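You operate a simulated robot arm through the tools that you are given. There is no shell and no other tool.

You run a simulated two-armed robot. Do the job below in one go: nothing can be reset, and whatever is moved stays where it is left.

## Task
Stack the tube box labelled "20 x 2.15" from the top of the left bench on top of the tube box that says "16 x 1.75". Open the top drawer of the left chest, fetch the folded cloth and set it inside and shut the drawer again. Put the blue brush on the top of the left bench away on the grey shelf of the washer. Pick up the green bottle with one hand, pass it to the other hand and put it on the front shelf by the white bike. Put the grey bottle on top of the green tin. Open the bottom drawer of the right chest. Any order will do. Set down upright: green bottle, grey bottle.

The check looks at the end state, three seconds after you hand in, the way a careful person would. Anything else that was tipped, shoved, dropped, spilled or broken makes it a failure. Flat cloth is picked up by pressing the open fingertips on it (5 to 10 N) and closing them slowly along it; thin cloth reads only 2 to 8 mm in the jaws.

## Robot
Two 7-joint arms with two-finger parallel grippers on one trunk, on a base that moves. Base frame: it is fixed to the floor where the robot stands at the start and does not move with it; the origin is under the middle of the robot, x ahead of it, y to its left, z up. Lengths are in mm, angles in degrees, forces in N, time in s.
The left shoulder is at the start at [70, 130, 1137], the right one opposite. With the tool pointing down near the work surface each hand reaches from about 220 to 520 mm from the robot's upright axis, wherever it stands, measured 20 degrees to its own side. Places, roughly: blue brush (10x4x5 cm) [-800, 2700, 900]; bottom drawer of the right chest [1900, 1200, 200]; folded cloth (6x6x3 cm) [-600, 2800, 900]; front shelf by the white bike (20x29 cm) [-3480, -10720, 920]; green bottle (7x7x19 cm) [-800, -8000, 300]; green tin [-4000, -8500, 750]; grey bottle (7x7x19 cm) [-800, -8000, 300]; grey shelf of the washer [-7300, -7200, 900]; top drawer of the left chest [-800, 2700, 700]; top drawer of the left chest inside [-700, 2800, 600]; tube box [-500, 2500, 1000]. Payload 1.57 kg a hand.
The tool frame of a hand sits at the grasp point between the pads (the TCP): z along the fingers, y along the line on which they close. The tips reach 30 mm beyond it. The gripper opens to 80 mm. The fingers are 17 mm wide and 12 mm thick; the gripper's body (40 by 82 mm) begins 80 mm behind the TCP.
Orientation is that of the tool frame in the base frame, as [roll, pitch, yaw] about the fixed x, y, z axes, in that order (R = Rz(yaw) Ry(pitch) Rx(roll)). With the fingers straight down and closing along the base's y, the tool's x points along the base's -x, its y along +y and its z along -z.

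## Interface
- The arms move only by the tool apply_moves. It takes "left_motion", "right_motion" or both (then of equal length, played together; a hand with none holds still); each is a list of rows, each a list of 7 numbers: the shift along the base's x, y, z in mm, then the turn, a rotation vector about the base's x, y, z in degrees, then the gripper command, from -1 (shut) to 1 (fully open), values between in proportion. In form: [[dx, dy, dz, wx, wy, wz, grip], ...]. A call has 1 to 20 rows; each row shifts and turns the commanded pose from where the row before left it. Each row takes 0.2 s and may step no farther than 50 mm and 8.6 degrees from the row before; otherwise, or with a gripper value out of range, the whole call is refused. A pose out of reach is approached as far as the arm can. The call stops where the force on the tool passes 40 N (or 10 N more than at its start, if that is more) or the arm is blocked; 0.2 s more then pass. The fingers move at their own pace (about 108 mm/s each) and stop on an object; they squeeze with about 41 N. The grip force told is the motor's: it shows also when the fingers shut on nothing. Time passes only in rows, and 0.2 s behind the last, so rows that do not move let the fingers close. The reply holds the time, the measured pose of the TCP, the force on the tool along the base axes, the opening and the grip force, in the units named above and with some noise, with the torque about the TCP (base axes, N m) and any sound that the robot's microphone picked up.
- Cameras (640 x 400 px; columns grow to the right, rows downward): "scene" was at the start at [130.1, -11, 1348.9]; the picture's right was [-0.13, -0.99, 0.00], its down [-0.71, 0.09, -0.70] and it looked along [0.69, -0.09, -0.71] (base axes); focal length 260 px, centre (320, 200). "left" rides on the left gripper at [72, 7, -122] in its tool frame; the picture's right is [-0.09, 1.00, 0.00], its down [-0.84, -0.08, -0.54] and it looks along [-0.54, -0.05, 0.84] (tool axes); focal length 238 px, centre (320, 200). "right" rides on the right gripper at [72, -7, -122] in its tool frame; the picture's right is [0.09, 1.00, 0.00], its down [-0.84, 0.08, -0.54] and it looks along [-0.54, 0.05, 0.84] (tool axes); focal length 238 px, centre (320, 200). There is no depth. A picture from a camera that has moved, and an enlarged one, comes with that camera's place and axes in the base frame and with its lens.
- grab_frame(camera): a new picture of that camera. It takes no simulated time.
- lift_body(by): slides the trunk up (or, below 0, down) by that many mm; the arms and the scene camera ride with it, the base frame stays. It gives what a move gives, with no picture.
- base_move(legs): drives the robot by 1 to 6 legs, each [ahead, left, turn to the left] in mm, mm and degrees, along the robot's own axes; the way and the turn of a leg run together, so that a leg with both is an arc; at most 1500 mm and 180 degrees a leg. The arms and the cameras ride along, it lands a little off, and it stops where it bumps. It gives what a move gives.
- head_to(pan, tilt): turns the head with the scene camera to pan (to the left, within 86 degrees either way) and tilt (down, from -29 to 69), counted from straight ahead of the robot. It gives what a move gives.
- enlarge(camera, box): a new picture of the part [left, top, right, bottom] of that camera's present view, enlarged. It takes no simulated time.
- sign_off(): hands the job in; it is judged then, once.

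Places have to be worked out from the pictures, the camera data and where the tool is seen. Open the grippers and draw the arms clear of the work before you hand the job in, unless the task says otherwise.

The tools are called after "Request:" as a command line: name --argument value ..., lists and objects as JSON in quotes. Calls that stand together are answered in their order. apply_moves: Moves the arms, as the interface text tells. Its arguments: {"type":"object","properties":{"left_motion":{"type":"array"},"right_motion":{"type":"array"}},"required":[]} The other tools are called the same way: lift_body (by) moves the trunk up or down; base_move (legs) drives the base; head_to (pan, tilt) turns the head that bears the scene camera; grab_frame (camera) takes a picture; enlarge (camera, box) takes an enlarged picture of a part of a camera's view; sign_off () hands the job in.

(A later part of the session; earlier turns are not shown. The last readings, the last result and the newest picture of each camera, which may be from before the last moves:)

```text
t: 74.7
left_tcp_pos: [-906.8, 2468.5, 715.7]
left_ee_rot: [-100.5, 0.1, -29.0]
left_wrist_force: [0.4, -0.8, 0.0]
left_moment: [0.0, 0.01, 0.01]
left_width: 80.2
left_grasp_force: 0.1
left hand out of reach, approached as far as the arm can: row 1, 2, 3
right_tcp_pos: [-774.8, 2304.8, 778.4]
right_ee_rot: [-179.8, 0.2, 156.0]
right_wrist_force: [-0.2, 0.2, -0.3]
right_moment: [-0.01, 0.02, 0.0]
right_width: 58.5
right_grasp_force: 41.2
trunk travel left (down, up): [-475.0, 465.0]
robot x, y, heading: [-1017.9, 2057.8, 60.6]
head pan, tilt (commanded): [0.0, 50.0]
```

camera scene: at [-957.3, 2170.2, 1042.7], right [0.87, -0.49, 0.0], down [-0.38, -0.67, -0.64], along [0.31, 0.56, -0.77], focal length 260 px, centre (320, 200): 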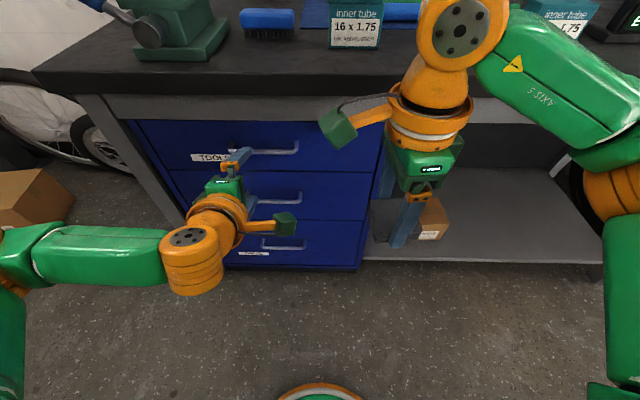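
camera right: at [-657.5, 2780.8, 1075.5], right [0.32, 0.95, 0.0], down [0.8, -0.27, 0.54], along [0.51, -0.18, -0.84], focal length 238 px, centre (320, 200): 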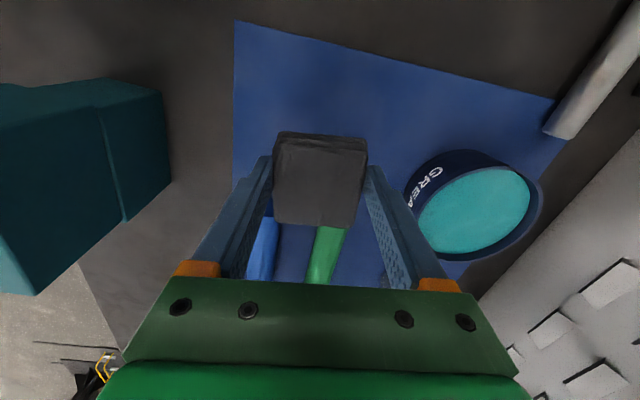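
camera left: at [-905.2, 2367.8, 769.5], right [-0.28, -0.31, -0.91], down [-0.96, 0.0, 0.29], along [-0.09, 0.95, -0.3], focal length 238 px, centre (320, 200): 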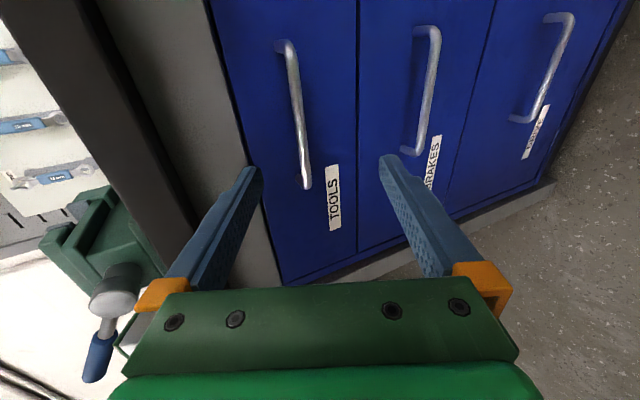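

Drawn back, the hand pitches to 10 degrees below level. I finish the turn to level.

Request:
apply_moves --left_motion '[[-5, -8.7, 0, 4.4, -2.44, 0, 1], [-5, -8.7, 0, 4.4, -2.44, 0, 1], [0, 0, 0, 0, 0, 0, 1]]'

Request:
grab_frame --camera "left"

Request:
grab_frame --camera "scene"

```text
t: 75.5
left_tcp_pos: [-887.9, 2466.4, 735.7]
left_ee_rot: [-90.6, 0.0, -29.0]
left_wrist_force: [0.3, 0.5, 0.2]
left_moment: [0.0, -0.01, -0.02]
left_width: 80.2
left_grasp_force: 0.1
left hand out of reach, approached as far as the arm can: row 1, 2
right_tcp_pos: [-774.1, 2304.6, 779.0]
right_ee_rot: [-179.9, 0.1, 156.0]
right_wrist_force: [0.2, 0.5, 0.0]
right_moment: [0.0, 0.04, -0.01]
right_width: 58.8
right_grasp_force: 41.0
trunk travel left (down, up): [-475.0, 465.0]
robot x, y, heading: [-1018.9, 2061.2, 60.8]
head pan, tilt (commanded): [0.0, 50.0]
```

```text
taken
camera left: at [-884.1, 2323.6, 731.7], right [-0.09, 0.04, -1.0], down [-0.99, -0.07, 0.08], along [-0.06, 1.0, 0.04], focal length 238 px, centre (320, 200)
```

left: 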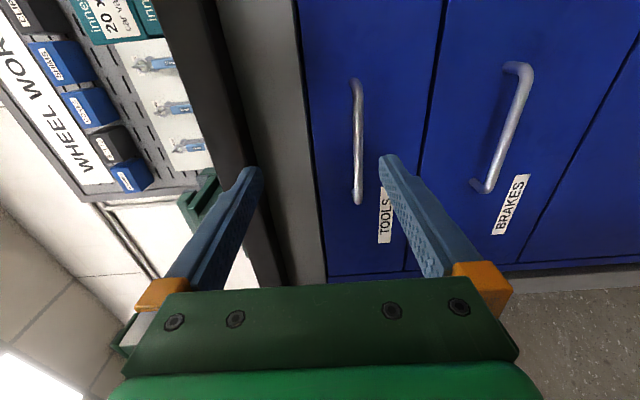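

```text
taken
camera scene: at [-957.4, 2170.1, 1042.7], right [0.87, -0.49, 0.0], down [-0.38, -0.67, -0.64], along [0.32, 0.56, -0.77], focal length 260 px, centre (320, 200)
```

scene: 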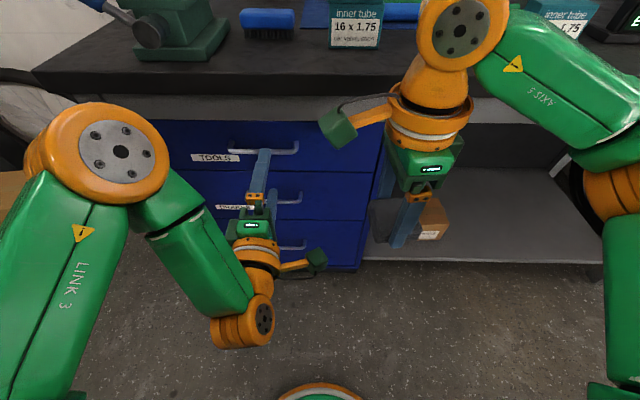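

The hand is now level, at f 1720, z 736 (the elbow has swung up). I line it up with the bar: down 38 mm and 20 mm to the left.

Request:
apply_moves --left_motion '[[-4.4, 2.4, -9.5, 0, 0, 0, 1], [-4.4, 2.4, -9.5, 0, 0, 0, 1], [-4.4, 2.4, -9.5, 0, 0, 0, 1], [-4.4, 2.4, -9.5, 0, 0, 0, 1], [0, 0, 0, 0, 0, 0, 1]]'

Request:
grab_frame --camera "left"

```text
t: 76.7
left_tcp_pos: [-878.3, 2464.1, 723.5]
left_ee_rot: [-90.5, 0.1, -29.0]
left_wrist_force: [-0.4, 1.8, -0.2]
left_moment: [0.02, -0.03, 0.03]
left_width: 80.2
left_grasp_force: 0.0
left hand out of reach, approached as far as the arm can: row 1, 2, 3, 4
right_tcp_pos: [-774.8, 2305.8, 779.6]
right_ee_rot: [-179.9, 0.1, 156.0]
right_wrist_force: [-0.5, 0.3, 0.1]
right_moment: [-0.01, -0.03, -0.04]
right_width: 58.8
right_grasp_force: 40.7
trunk travel left (down, up): [-475.0, 465.0]
robot x, y, heading: [-1020.6, 2057.6, 60.9]
head pan, tilt (commanded): [0.0, 50.0]
```

```text
taken
camera left: at [-873.1, 2322.3, 717.5], right [-0.09, 0.04, -1.0], down [-0.99, -0.07, 0.08], along [-0.06, 1.0, 0.04], focal length 238 px, centre (320, 200)
```

left: 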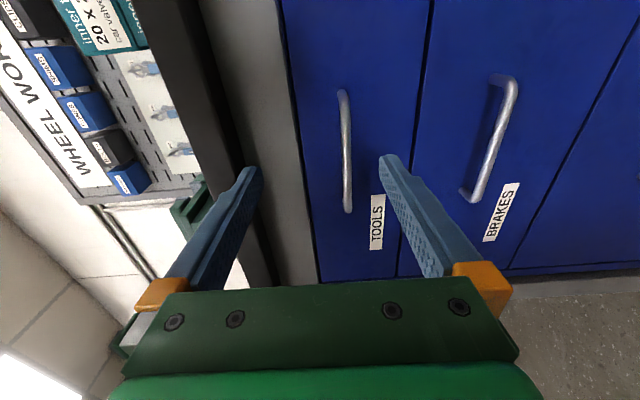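

Every step came short; the arm seems too folded here rather than too stretched. I try going forward and down instead.

Request:
apply_moves --left_motion '[[7.3, 13.1, -5, 0, 0, 0, 1], [7.3, 13.1, -5, 0, 0, 0, 1], [7.3, 13.1, -5, 0, 0, 0, 1], [0, 0, 0, 0, 0, 0, 1]]'

Request:
grab_frame --camera "scene"

```text
t: 77.7
left_tcp_pos: [-845.3, 2491.0, 718.5]
left_ee_rot: [-90.6, 0.2, -28.9]
left_wrist_force: [-1.0, -0.3, -0.9]
left_moment: [-0.01, 0.02, 0.03]
left_width: 80.0
left_grasp_force: 0.1
left hand out of reach, approached as far as the arm can: row 1, 2, 3
right_tcp_pos: [-773.5, 2304.7, 778.7]
right_ee_rot: [-179.9, 0.1, 156.0]
right_wrist_force: [-0.2, -0.1, -0.7]
right_moment: [-0.04, -0.02, -0.01]
right_width: 58.9
right_grasp_force: 40.8
trunk travel left (down, up): [-475.0, 465.0]
robot x, y, heading: [-1021.7, 2059.7, 60.7]
head pan, tilt (commanded): [0.0, 50.0]
```

```text
taken
camera scene: at [-957.3, 2170.1, 1042.7], right [0.87, -0.49, 0.0], down [-0.38, -0.67, -0.64], along [0.31, 0.56, -0.77], focal length 260 px, centre (320, 200)
```

scene: 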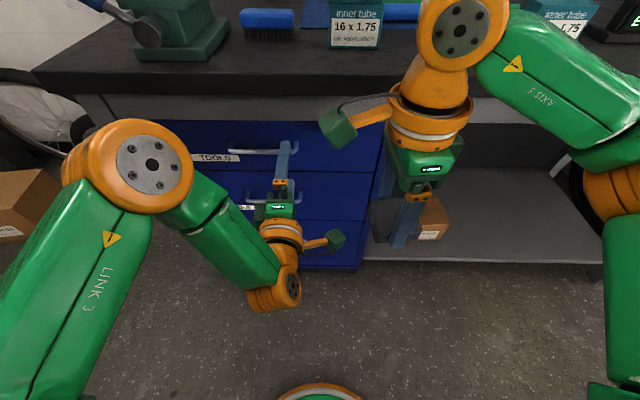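

The level hand is workable at 459 mm ahead and about 58 mm left of my axis, so I let the base and trunk do the alignment: trunk 20 mm down and base 50 mm left.

Request:
lift_body --by -20

Request:
base_move --legs '[[0, 50, 0]]'

Request:
grab_frame --camera "left"

Request:
grab_frame --camera "scene"

```text
t: 78.4
left_tcp_pos: [-844.2, 2490.2, 697.5]
left_ee_rot: [-90.5, 0.2, -28.9]
left_wrist_force: [0.0, -0.2, 0.1]
left_moment: [-0.01, 0.0, -0.03]
left_width: 80.1
left_grasp_force: 0.1
right_tcp_pos: [-773.5, 2305.5, 758.7]
right_ee_rot: [-179.8, 0.1, 156.0]
right_wrist_force: [0.3, -0.1, -0.8]
right_moment: [0.0, 0.03, 0.02]
right_width: 58.8
right_grasp_force: 41.1
trunk travel left (down, up): [-455.0, 485.0]
robot x, y, heading: [-1015.4, 2058.9, 60.5]
head pan, tilt (commanded): [0.0, 50.0]
```

```text
t: 79.3
left_tcp_pos: [-888.2, 2515.4, 698.4]
left_ee_rot: [-90.6, -0.1, -28.9]
left_wrist_force: [0.0, 0.2, 0.2]
left_moment: [0.02, -0.01, -0.04]
left_width: 80.1
left_grasp_force: 0.1
right_tcp_pos: [-818.2, 2330.2, 758.4]
right_ee_rot: [-179.8, 0.1, 155.9]
right_wrist_force: [0.1, 0.4, 0.5]
right_moment: [-0.04, 0.01, -0.03]
right_width: 58.7
right_grasp_force: 41.2
trunk travel left (down, up): [-455.0, 485.0]
robot x, y, heading: [-1062.8, 2084.5, 60.7]
head pan, tilt (commanded): [0.0, 50.0]
```

```text
taken
camera left: at [-883.5, 2372.7, 693.5], right [-0.09, 0.04, -1.0], down [-0.99, -0.07, 0.08], along [-0.07, 1.0, 0.04], focal length 238 px, centre (320, 200)
```

left: 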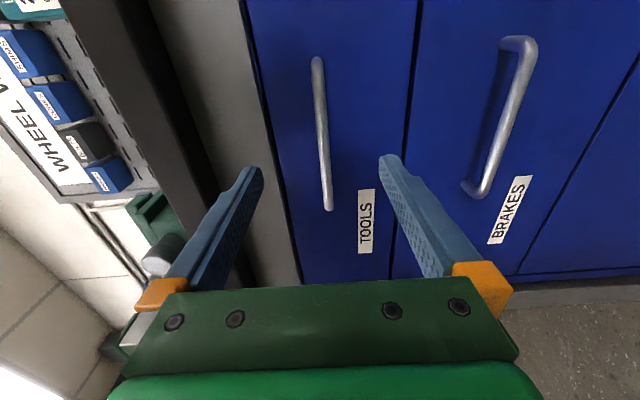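

```text
taken
camera scene: at [-1001.0, 2194.8, 1022.7], right [0.87, -0.49, 0.0], down [-0.38, -0.67, -0.64], along [0.32, 0.56, -0.77], focal length 260 px, centre (320, 200)
```

scene: 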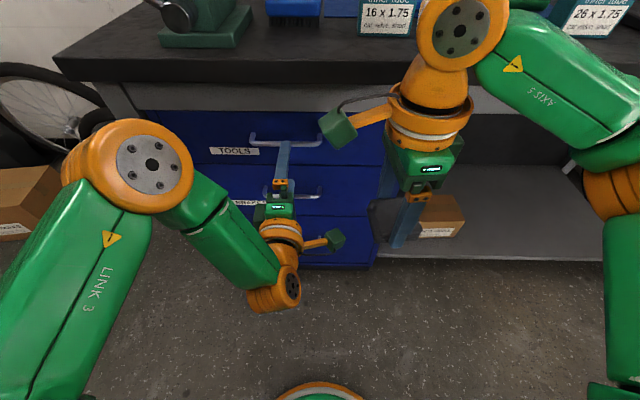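

The bar is centred between the fingers in height and along its length. I drive 70 mm ahead so the fingers straddle it.

Request:
base_move --legs '[[68, 0, 0]]'

Request:
grab_frame --camera "left"

```text
t: 80.3
left_tcp_pos: [-852.9, 2575.3, 698.1]
left_ee_rot: [-90.6, 0.1, -28.8]
left_wrist_force: [0.4, -0.2, -0.8]
left_moment: [0.0, 0.01, -0.01]
left_width: 80.0
left_grasp_force: 0.1
right_tcp_pos: [-783.6, 2390.4, 759.4]
right_ee_rot: [-179.9, 0.2, 156.0]
right_wrist_force: [0.6, 0.4, -0.6]
right_moment: [0.02, 0.04, 0.03]
right_width: 58.6
right_grasp_force: 41.1
trunk travel left (down, up): [-455.0, 485.0]
robot x, y, heading: [-1027.9, 2140.3, 60.5]
head pan, tilt (commanded): [0.0, 50.0]
```

```text
taken
camera left: at [-848.9, 2433.1, 693.3], right [-0.09, 0.04, -1.0], down [-0.99, -0.07, 0.08], along [-0.07, 1.0, 0.04], focal length 238 px, centre (320, 200)
```

left: 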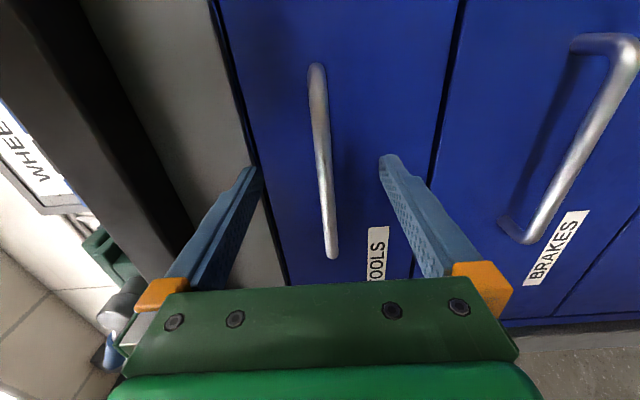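

From the bar's apparent length (193 px for ~150 mm) it is still about 45 mm beyond the TCP. I advance another 18 mm and look again.

Request:
base_move --legs '[[18, 0, 0]]'

Request:
grab_frame --camera "left"

Request:
enlarge --camera "scene" --box '[210, 100, 370, 220]'

```text
t: 81.1
left_tcp_pos: [-843.8, 2589.2, 697.9]
left_ee_rot: [-90.6, 0.1, -29.0]
left_wrist_force: [-0.5, 0.1, 0.2]
left_moment: [0.0, -0.02, 0.0]
left_width: 79.9
left_grasp_force: 0.1
right_tcp_pos: [-773.9, 2405.5, 759.7]
right_ee_rot: [-179.8, 0.1, 155.9]
right_wrist_force: [0.6, -0.2, -0.8]
right_moment: [0.0, -0.01, 0.02]
right_width: 58.6
right_grasp_force: 40.4
trunk travel left (down, up): [-455.0, 485.0]
robot x, y, heading: [-1020.8, 2160.9, 60.7]
head pan, tilt (commanded): [0.0, 50.0]
```

```text
taken
camera left: at [-840.3, 2448.2, 693.5], right [-0.09, 0.04, -1.0], down [-0.99, -0.07, 0.08], along [-0.07, 1.0, 0.04], focal length 238 px, centre (320, 200)
```

left: 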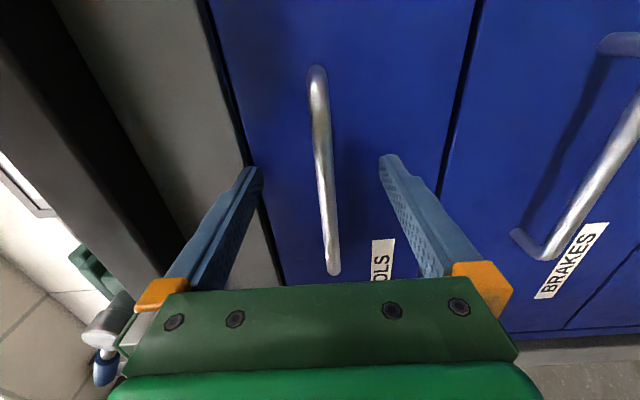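

```text
3.33 times, centred on (290, 160) of scene
camera zoom: at [-957.7, 2270.3, 1022.7], right [0.87, -0.49, 0.0], down [-0.38, -0.67, -0.64], along [0.32, 0.56, -0.77], focal length 866 px, centre (420, 333)
```

zoom: 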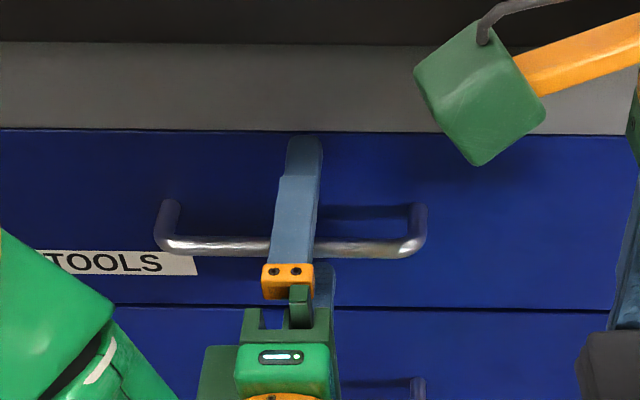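

The bar is still about 35 mm beyond the TCP; its stand-off from the drawer face is about 30 mm. I advance 20 mm more, so the bar lies inside the tips.

Request:
base_move --legs '[[20, 0, 0]]'

Request:
grab_frame --camera "left"

```text
t: 81.9
left_tcp_pos: [-842.4, 2595.0, 699.5]
left_ee_rot: [-90.4, 0.0, -29.0]
left_wrist_force: [-6.8, -10.9, 4.2]
left_moment: [0.55, -0.38, -0.07]
left_width: 80.0
left_grasp_force: 0.1
right_tcp_pos: [-770.9, 2411.4, 760.0]
right_ee_rot: [179.8, 0.1, 156.0]
right_wrist_force: [0.7, 0.2, -0.3]
right_moment: [0.04, -0.01, 0.02]
right_width: 58.9
right_grasp_force: 41.0
trunk travel left (down, up): [-455.0, 485.0]
robot x, y, heading: [-1017.1, 2169.1, 60.5]
head pan, tilt (commanded): [0.0, 50.0]
stopped in leg 1: the force on the tool passed its limit at 64 N (the readings are from after the stop); the commanded pose is now the measured one
```

```text
taken
camera left: at [-838.0, 2452.9, 694.7], right [-0.08, 0.04, -1.0], down [-0.99, -0.07, 0.08], along [-0.06, 1.0, 0.04], focal length 238 px, centre (320, 200)
```

left: 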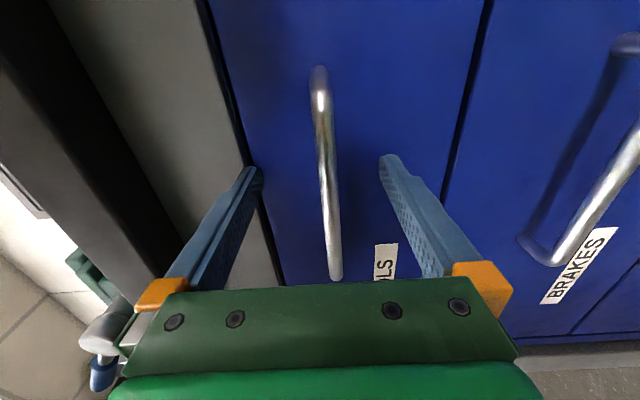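

The upper fingertip touched something at tip depth f 1884, most likely the drawer face or frame, so the bar should be inside the fingers. I back off 4 mm and close to feel for the bar.

Request:
apply_moves --left_motion '[[-2, -3.5, 0, 0, 0, 0, 1], [0, 0, 0, 0, 0, 0, 0.4], [0, 0, 0, 0, 0, 0, 0.0], [0, 0, 0, 0, 0, 0, -0.4], [0, 0, 0, 0, 0, 0, -0.7], [0, 0, 0, 0, 0, 0, -0.9]]'

Request:
grab_frame --camera "left"

Request:
enlarge --camera "scene" --box '[210, 100, 370, 220]'

```text
t: 83.3
left_tcp_pos: [-842.1, 2594.7, 694.5]
left_ee_rot: [-90.9, 0.1, -29.1]
left_wrist_force: [-2.0, -3.7, -11.3]
left_moment: [-0.07, -0.02, -0.12]
left_width: 13.5
left_grasp_force: 5.6
right_tcp_pos: [-769.7, 2415.1, 758.1]
right_ee_rot: [-179.8, 0.0, 155.9]
right_wrist_force: [1.1, 0.0, -0.7]
right_moment: [0.0, -0.01, 0.03]
right_width: 58.6
right_grasp_force: 41.0
trunk travel left (down, up): [-455.0, 485.0]
robot x, y, heading: [-1013.6, 2163.5, 60.7]
head pan, tilt (commanded): [0.0, 50.0]
```

```text
taken
camera left: at [-838.3, 2451.5, 691.6], right [-0.09, 0.03, -1.0], down [-0.99, -0.07, 0.09], along [-0.06, 1.0, 0.04], focal length 238 px, centre (320, 200)
```

left: 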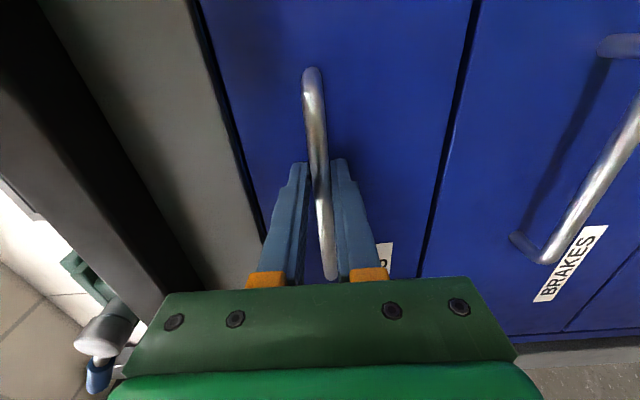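

```text
3.33 times, centred on (290, 160) of scene
camera zoom: at [-952.5, 2280.2, 1022.4], right [0.87, -0.49, 0.0], down [-0.38, -0.67, -0.64], along [0.31, 0.56, -0.77], focal length 866 px, centre (420, 333)
```

zoom: 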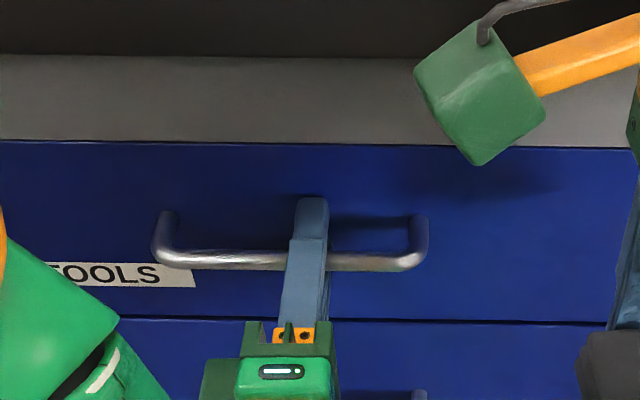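

The fingers have closed on the bar (13.5 mm). I squeeze fully and relax the small vertical strain.

Request:
apply_moves --left_motion '[[0, 0, -2, 0, 0, 0, -1], [0, 0, -1, 0, 0, 0, -1], [0, 0, 0, 0, 0, 0, -1]]'

```text
t: 84.1
left_tcp_pos: [-841.7, 2593.9, 693.8]
left_ee_rot: [-90.7, 0.1, -29.0]
left_wrist_force: [-2.7, -2.5, -2.0]
left_moment: [0.01, -0.09, -0.59]
left_width: 10.8
left_grasp_force: 28.3
right_tcp_pos: [-770.4, 2415.1, 758.6]
right_ee_rot: [-179.9, 0.1, 156.0]
right_wrist_force: [0.6, 0.2, 0.1]
right_moment: [0.01, 0.01, 0.0]
right_width: 58.8
right_grasp_force: 40.6
trunk travel left (down, up): [-455.0, 485.0]
robot x, y, heading: [-1014.9, 2169.4, 60.5]
head pan, tilt (commanded): [0.0, 50.0]
```

Firm hold on the bar. I pull by driving the base straight back 100 mm.

Request:
base_move --legs '[[-100, 0, 0]]'

Request:
grab_frame --camera "scene"

```text
t: 85.3
left_tcp_pos: [-894.2, 2507.8, 693.9]
left_ee_rot: [-90.6, -0.1, -28.9]
left_wrist_force: [-8.3, 5.8, 5.1]
left_moment: [0.03, 0.03, 0.42]
left_width: 10.8
left_grasp_force: 28.7
right_tcp_pos: [-820.5, 2328.0, 759.9]
right_ee_rot: [-179.9, 0.2, 156.0]
right_wrist_force: [-0.2, 0.3, -0.3]
right_moment: [0.02, -0.02, 0.0]
right_width: 58.6
right_grasp_force: 41.2
trunk travel left (down, up): [-455.0, 485.0]
robot x, y, heading: [-1063.1, 2081.0, 60.5]
head pan, tilt (commanded): [0.0, 50.0]
```

```text
taken
camera scene: at [-1004.1, 2192.9, 1022.9], right [0.87, -0.49, 0.0], down [-0.37, -0.67, -0.64], along [0.32, 0.56, -0.77], focal length 260 px, centre (320, 200)
```

scene: 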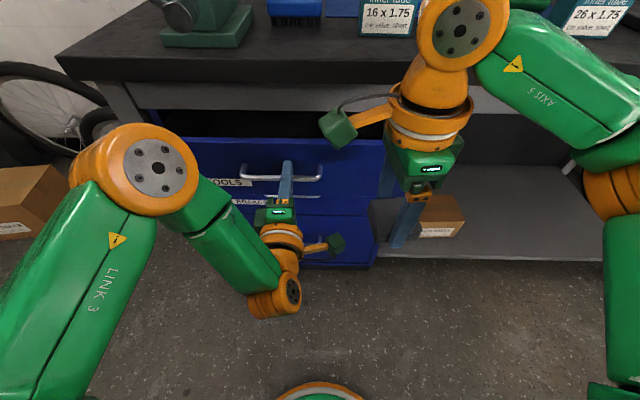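

The drawer has come out about 100 mm. I pull another 85 mm back with a slight right correction to take out the side strain.

Request:
base_move --legs '[[-85, -5, 0]]'

Request:
grab_frame --camera "scene"

```text
t: 86.4
left_tcp_pos: [-935.5, 2432.8, 694.4]
left_ee_rot: [-90.6, -0.4, -28.6]
left_wrist_force: [-26.7, 16.2, 6.8]
left_moment: [0.17, 0.23, 0.07]
left_width: 11.1
left_grasp_force: 28.8
right_tcp_pos: [-861.2, 2253.2, 760.6]
right_ee_rot: [-179.9, 0.5, 156.1]
right_wrist_force: [0.9, -0.7, -0.9]
right_moment: [-0.01, 0.01, -0.01]
right_width: 58.7
right_grasp_force: 41.0
trunk travel left (down, up): [-455.0, 485.0]
robot x, y, heading: [-1102.6, 2004.2, 60.6]
head pan, tilt (commanded): [0.0, 50.0]
```

```text
taken
camera scene: at [-1046.5, 2118.4, 1022.9], right [0.87, -0.49, 0.01], down [-0.37, -0.67, -0.64], along [0.32, 0.56, -0.77], focal length 260 px, centre (320, 200)
```

scene: 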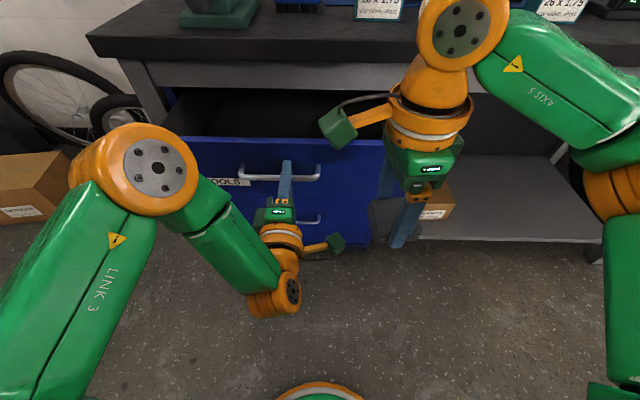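

The drawer is out about 186 mm; a 31 N side strain shows its track runs slightly left of my path. I relax that by shifting the base 8 mm left.

Request:
base_move --legs '[[0, 9, 0]]'

```text
t: 87.1
left_tcp_pos: [-933.4, 2434.1, 694.9]
left_ee_rot: [-90.7, 0.3, -29.1]
left_wrist_force: [13.0, -6.5, 0.1]
left_moment: [-0.07, -0.2, -0.83]
left_width: 10.7
left_grasp_force: 28.3
right_tcp_pos: [-862.1, 2254.0, 757.9]
right_ee_rot: [-179.9, -0.3, 155.8]
right_wrist_force: [0.2, 0.9, -0.4]
right_moment: [0.01, -0.01, 0.0]
right_width: 58.7
right_grasp_force: 41.2
trunk travel left (down, up): [-455.0, 485.0]
robot x, y, heading: [-1107.6, 2011.7, 60.7]
head pan, tilt (commanded): [0.0, 50.0]
```

Side strain is now small. I try to draw the drawer another 40 mm with the arm itself.

Request:
apply_moves --left_motion '[[-3.9, -7, 0, 0, 0, 0, -1], [-3.9, -7, 0, 0, 0, 0, -1], [-3.9, -7, 0, 0, 0, 0, -1], [-3.9, -7, 0, 0, 0, 0, -1], [0, 0, 0, 0, 0, 0, -1]]'

```text
t: 88.3
left_tcp_pos: [-950.3, 2407.3, 694.5]
left_ee_rot: [-90.8, 0.2, -29.0]
left_wrist_force: [7.1, -5.7, -0.4]
left_moment: [-0.08, -0.12, -0.44]
left_width: 10.5
left_grasp_force: 28.6
right_tcp_pos: [-863.9, 2254.1, 759.5]
right_ee_rot: [-179.8, -0.1, 156.0]
right_wrist_force: [-0.1, 0.5, -0.2]
right_moment: [-0.03, -0.04, 0.03]
right_width: 59.0
right_grasp_force: 41.2
trunk travel left (down, up): [-455.0, 485.0]
robot x, y, heading: [-1108.6, 2008.4, 60.7]
head pan, tilt (commanded): [0.0, 50.0]
```

The arm pulls well: 216 mm open. I draw another 30 mm.

Request:
apply_moves --left_motion '[[-3.9, -7, 0, 0, 0, 0, -1], [-3.9, -7, 0, 0, 0, 0, -1], [-3.9, -7, 0, 0, 0, 0, -1], [-3.9, -7, 0, 0, 0, 0, -1], [0, 0, 0, 0, 0, 0, -1]]'

Request:
grab_frame --camera "scene"

Request:
grab_frame --camera "right"

```text
t: 89.5
left_tcp_pos: [-964.3, 2383.2, 693.8]
left_ee_rot: [-91.5, -0.1, -28.7]
left_wrist_force: [-11.1, 6.1, -29.0]
left_moment: [0.08, 0.13, 0.82]
left_width: 10.6
left_grasp_force: 28.4
left hand out of reach, approached as far as the arm can: row 3
right_tcp_pos: [-864.0, 2259.7, 757.2]
right_ee_rot: [-179.5, 0.4, 155.9]
right_wrist_force: [-0.1, 0.4, -0.7]
right_moment: [0.0, -0.02, 0.0]
right_width: 58.6
right_grasp_force: 41.4
trunk travel left (down, up): [-455.0, 485.0]
robot x, y, heading: [-1108.4, 2007.8, 60.5]
head pan, tilt (commanded): [0.0, 50.0]
```

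```text
taken
camera scene: at [-1048.4, 2126.0, 1021.7], right [0.87, -0.49, 0.0], down [-0.37, -0.67, -0.64], along [0.32, 0.56, -0.77], focal length 260 px, centre (320, 200)
```

scene: 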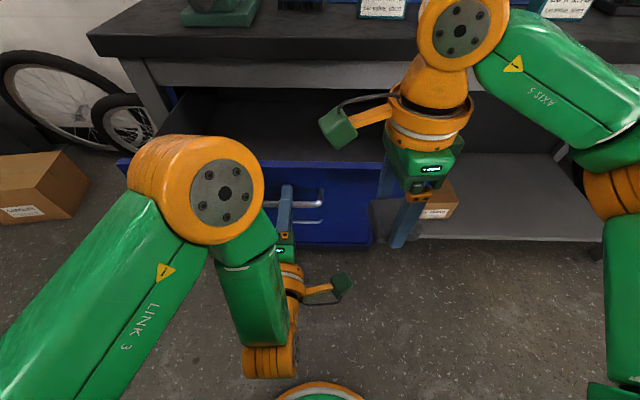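

```text
taken
camera right: at [-934.3, 2283.2, 879.4], right [0.32, 0.95, -0.01], down [0.8, -0.27, 0.55], along [0.51, -0.18, -0.84], focal length 238 px, centre (320, 200)
```

right: 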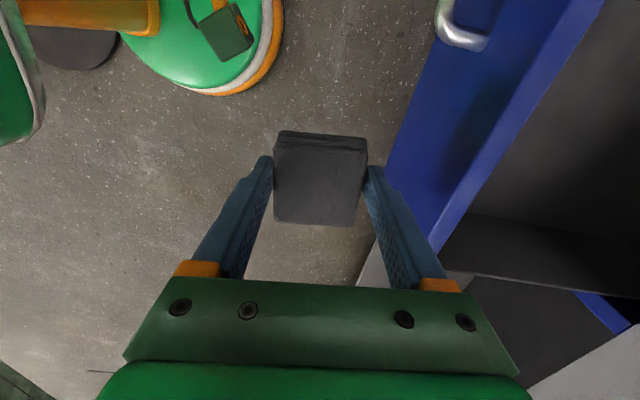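

The drawer is out about 244 mm, plenty. I slacken the left fingers around the bar to take off the strain, and raise the right hand with the cloth while turning it so it closes sideways.

Request:
apply_moves --left_motion '[[0, 0, 0, 0, 0, 0, -0.3], [0, 0, 0, 0, 0, 0, 0.2], [0, 0, 0, 0, 0, 0, 0.2], [0, 0, 0, 0, 0, 0, 0.2], [0, 0, 0, 0, 0, 0, 0.2], [0, 0, 0, 0, 0, 0, 0.2], [0, 0, 0, 0, 0, 0, 0.2], [0, 0, 0, 0, 0, 0, 0.2], [0, 0, 0, 0, 0, 0, 0.2], [0, 0, 0, 0, 0, 0, 0.2], [0, 0, 0, 0, 0, 0, 0.2], [0, 0, 0, 0, 0, 0, 0.2], [0, 0, 0, 0, 0, 0, 0.2]]' --right_motion '[[0, 0, 20, 0, 0, 0, 0.2], [0, 0, 30, 0, 0, 0, 0.2], [0, 0, 30, 0, 0, 7.7, 0.2], [0, 0, 10, 0, 0, 7.7, 0.2], [0, 0, 0, 0, 0, 7.7, 0.2], [0, 0, 0, 0, 0, 7.7, 0.2], [0, 0, 0, 0, 0, 7.7, 0.2], [0, 0, 0, 0, 0, 7.7, 0.2], [0, 0, 0, 0, 0, 7.7, 0.2], [0, 0, 0, 0, 0, 7.7, 0.2], [0, 0, 0, 0, 0, 7.7, 0.2], [0, 0, 0, 0, 0, 7.7, 0.2], [0, 0, 0, 0, 0, 7.7, 0.2]]'

Request:
grab_frame --camera "right"

Request:
grab_frame --camera "scene"

```text
t: 92.3
left_tcp_pos: [-962.6, 2378.5, 698.3]
left_ee_rot: [-90.9, 0.1, -28.9]
left_wrist_force: [0.1, 0.1, -0.3]
left_moment: [0.0, 0.0, -0.02]
left_width: 48.4
left_grasp_force: 0.1
right_tcp_pos: [-863.8, 2255.4, 849.2]
right_ee_rot: [-179.9, 0.0, -119.1]
right_wrist_force: [0.2, -0.4, -0.8]
right_moment: [0.0, 0.0, -0.03]
right_width: 58.7
right_grasp_force: 40.7
trunk travel left (down, up): [-455.0, 485.0]
robot x, y, heading: [-1108.4, 2007.2, 60.8]
head pan, tilt (commanded): [0.0, 50.0]
```

```text
taken
camera right: at [-894.0, 2188.8, 971.4], right [-0.91, 0.41, 0.0], down [0.34, 0.77, 0.54], along [0.22, 0.49, -0.84], focal length 238 px, centre (320, 200)
```

right: 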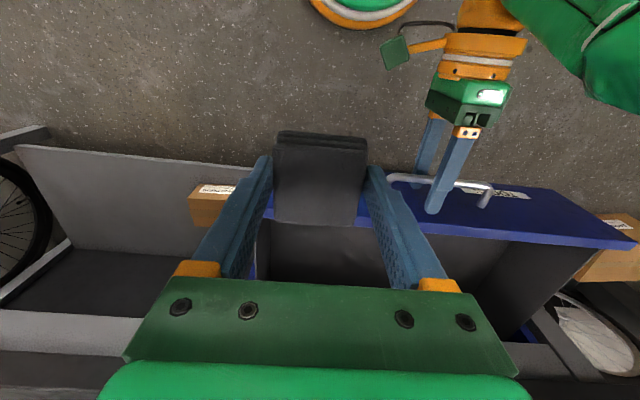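

```text
taken
camera scene: at [-1046.9, 2119.8, 1022.7], right [0.87, -0.49, 0.0], down [-0.38, -0.67, -0.64], along [0.31, 0.56, -0.77], focal length 260 px, centre (320, 200)
```

scene: 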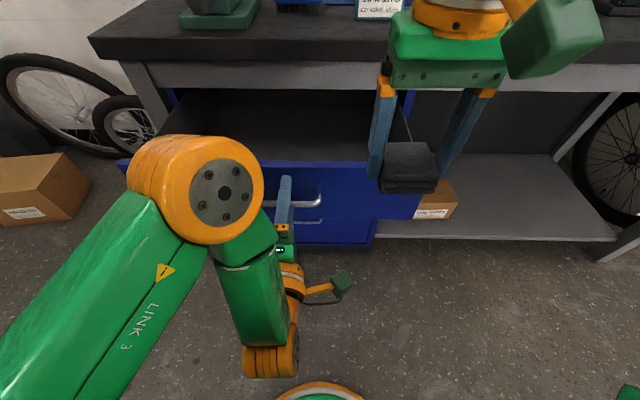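

The right hand with the cloth is over the drawer's right part, but reach at this height is short; I need to free the left hand and raise the trunk. I open the left fingers fully and draw that hand back off the bar in small steps.

Request:
apply_moves --left_motion '[[0, 0, 0, 0, 0, 0, 1], [0, 0, 0, 0, 0, 0, 1], [-3, -5.2, -2, 0, 0, 0, 1], [-3, -5.2, -2, 0, 0, 0, 1], [0, 0, 0, 0, 0, 0, 1]]'

Request:
grab_frame --camera "left"

```text
t: 93.5
left_tcp_pos: [-964.1, 2376.7, 698.2]
left_ee_rot: [-90.9, 0.1, -28.9]
left_wrist_force: [-0.4, 0.1, 0.1]
left_moment: [0.02, 0.04, -0.02]
left_width: 79.9
left_grasp_force: 0.1
left hand out of reach, approached as far as the arm can: row 3, 4
right_tcp_pos: [-864.8, 2254.2, 849.6]
right_ee_rot: [-179.9, 0.1, -119.4]
right_wrist_force: [-0.6, -0.4, -0.3]
right_moment: [0.0, 0.03, -0.01]
right_width: 58.7
right_grasp_force: 40.6
trunk travel left (down, up): [-455.0, 485.0]
robot x, y, heading: [-1110.1, 2011.1, 60.5]
head pan, tilt (commanded): [0.0, 50.0]
```

```text
taken
camera left: at [-959.3, 2233.8, 694.1], right [-0.09, 0.03, -1.0], down [-0.99, -0.07, 0.09], along [-0.07, 1.0, 0.04], focal length 238 px, centre (320, 200)
```

left: 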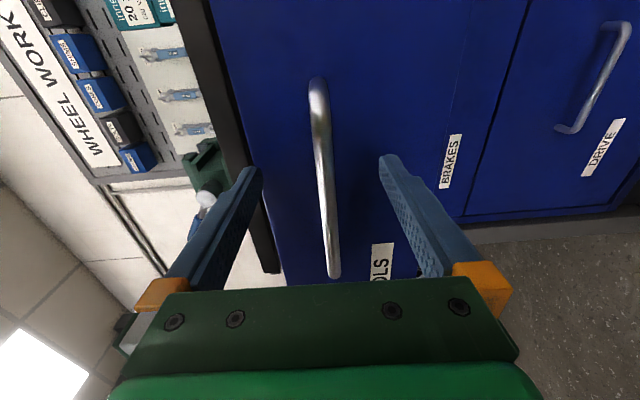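

The left arm cannot fold back any further, so I slide the whole base 115 mm to the right: the open fingers then pass along the bar and beyond its end.

Request:
base_move --legs '[[0, -115, 0]]'

Request:
grab_frame --camera "left"

Request:
grab_frame --camera "scene"

```text
t: 94.7
left_tcp_pos: [-864.1, 2320.3, 698.8]
left_ee_rot: [-90.9, 0.2, -28.9]
left_wrist_force: [-1.6, 0.1, -0.1]
left_moment: [0.01, -0.01, 0.0]
left_width: 80.1
left_grasp_force: 0.1
right_tcp_pos: [-763.4, 2198.5, 849.7]
right_ee_rot: [-179.9, 0.1, -119.3]
right_wrist_force: [0.4, -0.1, -1.3]
right_moment: [0.03, -0.03, 0.01]
right_width: 58.8
right_grasp_force: 40.8
trunk travel left (down, up): [-455.0, 485.0]
robot x, y, heading: [-1006.6, 1955.1, 60.7]
head pan, tilt (commanded): [0.0, 50.0]
```

```text
taken
camera left: at [-859.2, 2177.6, 694.1], right [-0.09, 0.03, -1.0], down [-0.99, -0.07, 0.09], along [-0.07, 1.0, 0.04], focal length 238 px, centre (320, 200)
```

left: 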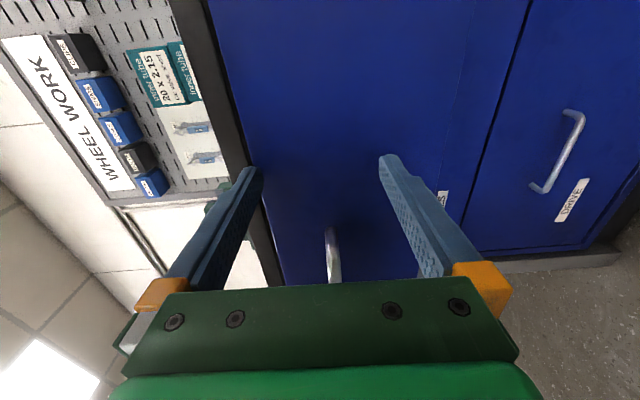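

```text
taken
camera scene: at [-946.8, 2063.6, 1022.7], right [0.87, -0.49, 0.0], down [-0.38, -0.67, -0.64], along [0.31, 0.56, -0.77], focal length 260 px, centre (320, 200)
```

scene: 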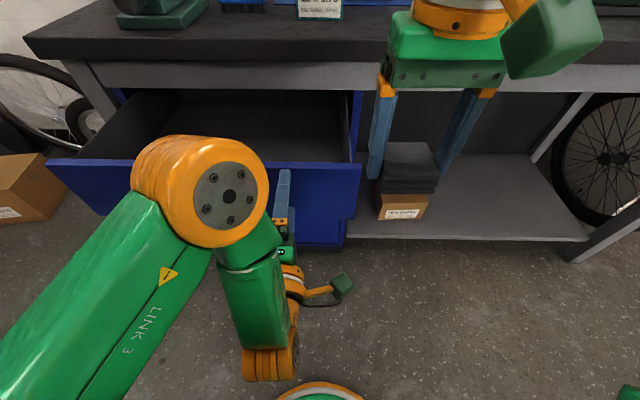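

The left fingers are clear of the bar. Now I raise the trunk by 150, then shift the base left and a little ahead so the right hand can reach over the drawer.

Request:
lift_body --by 150

Request:
base_move --legs '[[0, 130, 0], [45, 0, 0]]'

Request:
grab_frame --camera "right"

Request:
grab_frame --camera "scene"

```text
t: 96.5
left_tcp_pos: [-864.6, 2320.6, 847.7]
left_ee_rot: [-90.9, 0.1, -28.9]
left_wrist_force: [-0.5, -0.2, -0.4]
left_moment: [0.0, 0.03, 0.0]
left_width: 80.1
left_grasp_force: 0.0
right_tcp_pos: [-765.0, 2199.9, 999.1]
right_ee_rot: [-179.9, 0.0, -119.4]
right_wrist_force: [0.1, 0.3, -0.2]
right_moment: [0.02, -0.01, 0.0]
right_width: 58.6
right_grasp_force: 40.8
trunk travel left (down, up): [-605.0, 335.0]
robot x, y, heading: [-1011.9, 1952.5, 60.6]
head pan, tilt (commanded): [0.0, 50.0]
```

```text
t: 98.3
left_tcp_pos: [-958.7, 2421.6, 849.9]
left_ee_rot: [-90.9, 0.1, -28.7]
left_wrist_force: [0.0, 0.0, 0.4]
left_moment: [0.02, 0.0, -0.02]
left_width: 79.9
left_grasp_force: 0.0
right_tcp_pos: [-856.1, 2301.8, 999.3]
right_ee_rot: [-179.9, 0.1, -119.1]
right_wrist_force: [-0.2, 0.2, -0.2]
right_moment: [-0.02, 0.0, 0.02]
right_width: 58.9
right_grasp_force: 40.9
trunk travel left (down, up): [-605.0, 335.0]
robot x, y, heading: [-1102.0, 2056.8, 60.9]
head pan, tilt (commanded): [0.0, 50.0]
```

```text
taken
camera right: at [-887.9, 2235.1, 1121.9], right [-0.91, 0.4, 0.0], down [0.34, 0.77, 0.54], along [0.22, 0.5, -0.84], focal length 238 px, centre (320, 200)
```

right: 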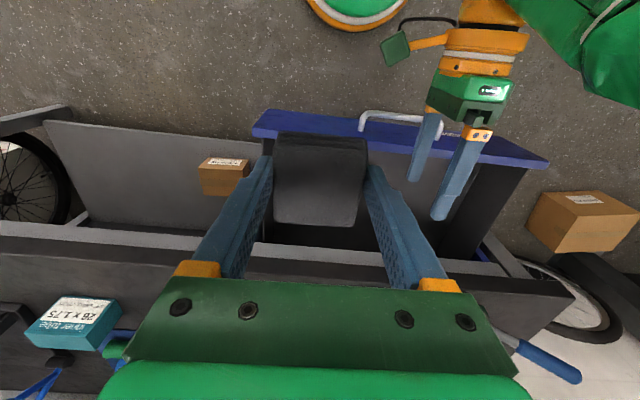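

```text
taken
camera scene: at [-1040.4, 2165.2, 1172.9], right [0.87, -0.49, 0.0], down [-0.37, -0.67, -0.64], along [0.31, 0.56, -0.77], focal length 260 px, centre (320, 200)
```

scene: 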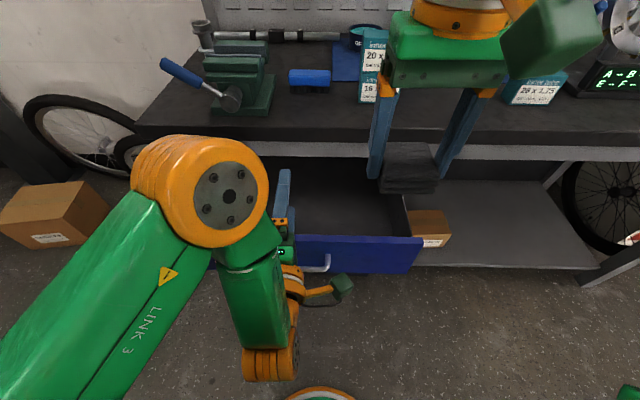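

Drawer inside begins at about f 1650 and the bench edge is at 1835. I carry the cloth forward and down to f 1733, z 850, above the drawer's right part.

Request:
apply_moves --right_motion '[[12.8, 24.9, -30, 0, 0, 0, 0.2], [12.8, 24.9, -30, 0, 0, 0, 0.2], [12.8, 24.9, -30, 0, 0, 0, 0.2], [12.8, 24.9, -30, 0, 0, 0, 0.2], [12.8, 24.9, -30, 0, 0, 0, 0.2], [0, 0, 0, 0, 0, 0, 0.2]]'

Request:
grab_frame --camera "right"

Request:
grab_frame --camera "scene"

```text
t: 99.7
left_tcp_pos: [-956.6, 2423.3, 848.5]
left_ee_rot: [-90.8, 0.1, -28.7]
left_wrist_force: [-0.1, -0.5, 0.0]
left_moment: [0.01, -0.01, 0.01]
left_width: 80.0
left_grasp_force: 0.1
right_tcp_pos: [-791.5, 2424.6, 848.3]
right_ee_rot: [-179.8, 0.0, -119.0]
right_wrist_force: [0.2, 0.1, -0.4]
right_moment: [0.02, 0.0, 0.01]
right_width: 58.7
right_grasp_force: 40.8
right hand out of reach, approached as far as the arm can: row 5
trunk travel left (down, up): [-605.0, 335.0]
robot x, y, heading: [-1102.8, 2054.5, 60.9]
head pan, tilt (commanded): [0.0, 50.0]
```

```text
taken
camera right: at [-822.0, 2357.0, 971.2], right [-0.92, 0.4, 0.0], down [0.34, 0.77, 0.54], along [0.22, 0.5, -0.84], focal length 238 px, centre (320, 200)
```

right: 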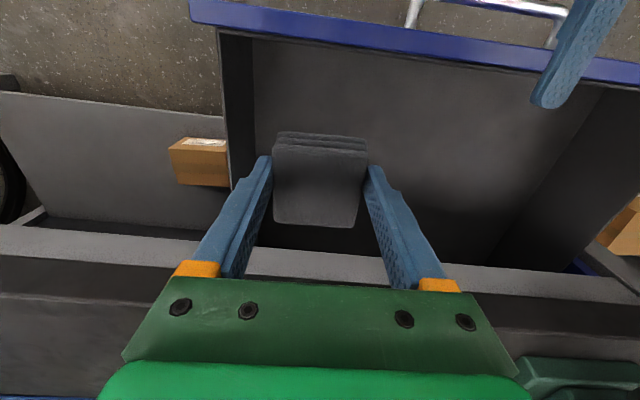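

```text
taken
camera scene: at [-1039.4, 2166.3, 1172.7], right [0.87, -0.49, 0.0], down [-0.37, -0.67, -0.64], along [0.31, 0.56, -0.77], focal length 260 px, centre (320, 200)
```

scene: 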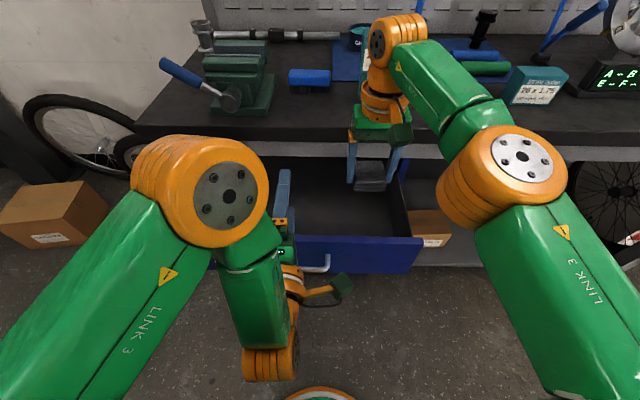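

The drawer's empty floor is below the cloth, with side wall and front panel clear. I lower it to z 700 first.

Request:
apply_moves --right_motion '[[0, 0, -30, 0, 0, 0, 0.2], [0, 0, -30, 0, 0, 0, 0.2], [0, 0, -30, 0, 0, 0, 0.2], [0, 0, -30, 0, 0, 0, 0.2], [0, 0, -20, 0, 0, 0, 0.2], [0, 0, 0, 0, 0, 0, 0.2]]'

Request:
grab_frame --camera "right"

```text
t: 101.1
left_tcp_pos: [-958.3, 2422.9, 847.2]
left_ee_rot: [-91.0, 0.1, -28.7]
left_wrist_force: [0.8, 0.2, -1.0]
left_moment: [-0.01, -0.02, 0.01]
left_width: 80.1
left_grasp_force: 0.1
right_tcp_pos: [-792.5, 2425.3, 707.8]
right_ee_rot: [-179.9, 0.0, -119.1]
right_wrist_force: [0.2, -0.7, -0.3]
right_moment: [0.02, 0.0, 0.0]
right_width: 58.8
right_grasp_force: 40.5
trunk travel left (down, up): [-605.0, 335.0]
robot x, y, heading: [-1097.8, 2054.8, 60.9]
head pan, tilt (commanded): [0.0, 50.0]
```

```text
taken
camera right: at [-822.6, 2358.8, 829.5], right [-0.92, 0.4, 0.0], down [0.34, 0.77, 0.54], along [0.22, 0.5, -0.84], focal length 238 px, centre (320, 200)
```

right: 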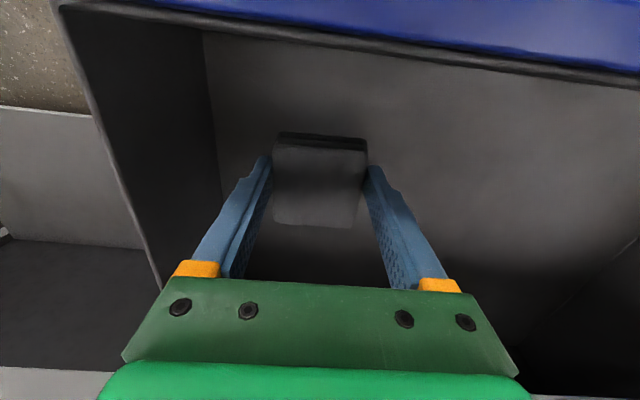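

The cloth is inside the drawer with the floor close below. I go down in small steps, feeling for contact.

Request:
apply_moves --right_motion '[[0, 0, -10, 0, 0, 0, 0.2], [0, 0, -8, 0, 0, 0, 0.2], [0, 0, -5, 0, 0, 0, 0.2], [0, 0, 0, 0, 0, 0, 0.2]]'

```text
t: 102.1
left_tcp_pos: [-956.6, 2423.6, 849.1]
left_ee_rot: [-90.9, 0.2, -28.7]
left_wrist_force: [-0.2, -0.2, 0.6]
left_moment: [-0.02, 0.0, -0.02]
left_width: 79.8
left_grasp_force: 0.1
right_tcp_pos: [-792.2, 2422.4, 684.1]
right_ee_rot: [-179.9, 0.1, -119.1]
right_wrist_force: [-0.7, -0.1, -0.5]
right_moment: [-0.01, 0.02, -0.01]
right_width: 58.8
right_grasp_force: 40.8
trunk travel left (down, up): [-605.0, 335.0]
robot x, y, heading: [-1101.3, 2057.8, 60.9]
head pan, tilt (commanded): [0.0, 50.0]
```

No contact yet at z 684. I continue down.

Request:
apply_moves --right_motion '[[0, 0, -5, 0, 0, 0, 0.2], [0, 0, -5, 0, 0, 0, 0.2], [0, 0, -4, 0, 0, 0, 0.2], [0, 0, 0, 0, 0, 0, 0.2]]'

Request:
grab_frame --camera "right"

```text
t: 103.1
left_tcp_pos: [-958.1, 2423.4, 847.3]
left_ee_rot: [-90.8, 0.1, -28.7]
left_wrist_force: [0.2, 0.3, 0.7]
left_moment: [-0.04, -0.01, 0.05]
left_width: 79.9
left_grasp_force: 0.0
right_tcp_pos: [-792.9, 2423.6, 670.8]
right_ee_rot: [-179.9, 0.0, -119.0]
right_wrist_force: [0.3, 0.1, -0.7]
right_moment: [0.02, 0.02, -0.02]
right_width: 58.8
right_grasp_force: 41.2
trunk travel left (down, up): [-605.0, 335.0]
robot x, y, heading: [-1101.6, 2053.7, 60.8]
head pan, tilt (commanded): [0.0, 50.0]
```

```text
taken
camera right: at [-823.3, 2357.1, 793.5], right [-0.92, 0.4, 0.0], down [0.34, 0.77, 0.54], along [0.22, 0.5, -0.84], focal length 238 px, centre (320, 200)
```

right: 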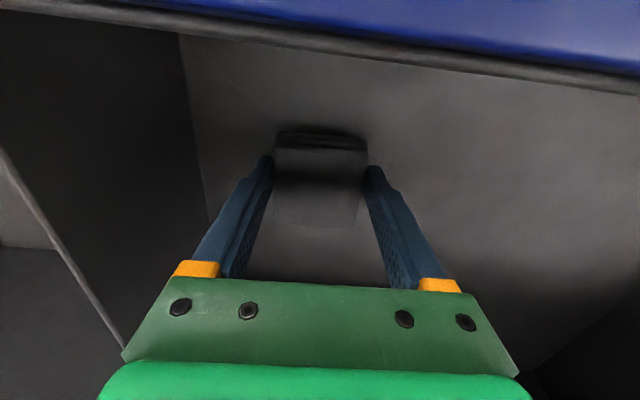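

Still free at z 671. The wrist camera is over the front panel with some 40 mm to spare, so I go down a little more.

Request:
apply_moves --right_motion '[[0, 0, -4, 0, 0, 0, 0.2], [0, 0, -4, 0, 0, 0, 0.2], [0, 0, -3, 0, 0, 0, 0.2], [0, 0, 0, 0, 0, 0, 0.2]]'

```text
t: 104.1
left_tcp_pos: [-958.1, 2422.4, 848.0]
left_ee_rot: [-90.9, 0.2, -28.8]
left_wrist_force: [0.0, -0.8, 0.6]
left_moment: [0.0, 0.02, -0.03]
left_width: 80.0
left_grasp_force: 0.2
right_tcp_pos: [-792.7, 2423.6, 659.6]
right_ee_rot: [-179.9, 0.1, -119.2]
right_wrist_force: [0.4, -1.0, -0.4]
right_moment: [0.01, -0.01, 0.0]
right_width: 58.7
right_grasp_force: 41.4
trunk travel left (down, up): [-605.0, 335.0]
robot x, y, heading: [-1105.1, 2057.8, 60.7]
head pan, tilt (commanded): [0.0, 50.0]
```

Request:
apply_moves --right_motion '[[0, 0, -3, 0, 0, 0, 0.2], [0, 0, -3, 0, 0, 0, 0.2], [0, 0, -2, 0, 0, 0, 0.2], [0, 0, 0, 0, 0, 0, 0.2]]'

Request:
grab_frame --camera "right"

```text
t: 105.1
left_tcp_pos: [-959.3, 2423.2, 849.4]
left_ee_rot: [-90.9, 0.1, -28.6]
left_wrist_force: [-0.2, -0.1, -0.5]
left_moment: [0.03, -0.01, 0.0]
left_width: 80.0
left_grasp_force: 0.0
right_tcp_pos: [-795.4, 2422.1, 655.1]
right_ee_rot: [-179.9, 0.1, -119.0]
right_wrist_force: [0.9, 1.1, 6.8]
right_moment: [0.11, 0.08, 0.03]
right_width: 58.5
right_grasp_force: 41.0
trunk travel left (down, up): [-605.0, 335.0]
robot x, y, heading: [-1106.5, 2056.0, 60.9]
head pan, tilt (commanded): [0.0, 50.0]
```

```text
taken
camera right: at [-825.0, 2355.4, 777.5], right [-0.91, 0.4, 0.0], down [0.34, 0.77, 0.54], along [0.22, 0.5, -0.84], focal length 238 px, centre (320, 200)
```

right: 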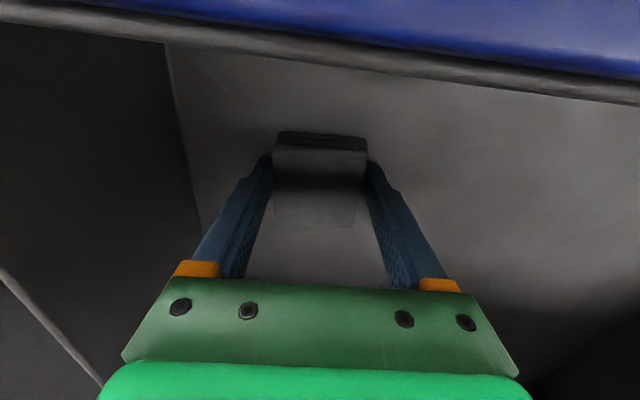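

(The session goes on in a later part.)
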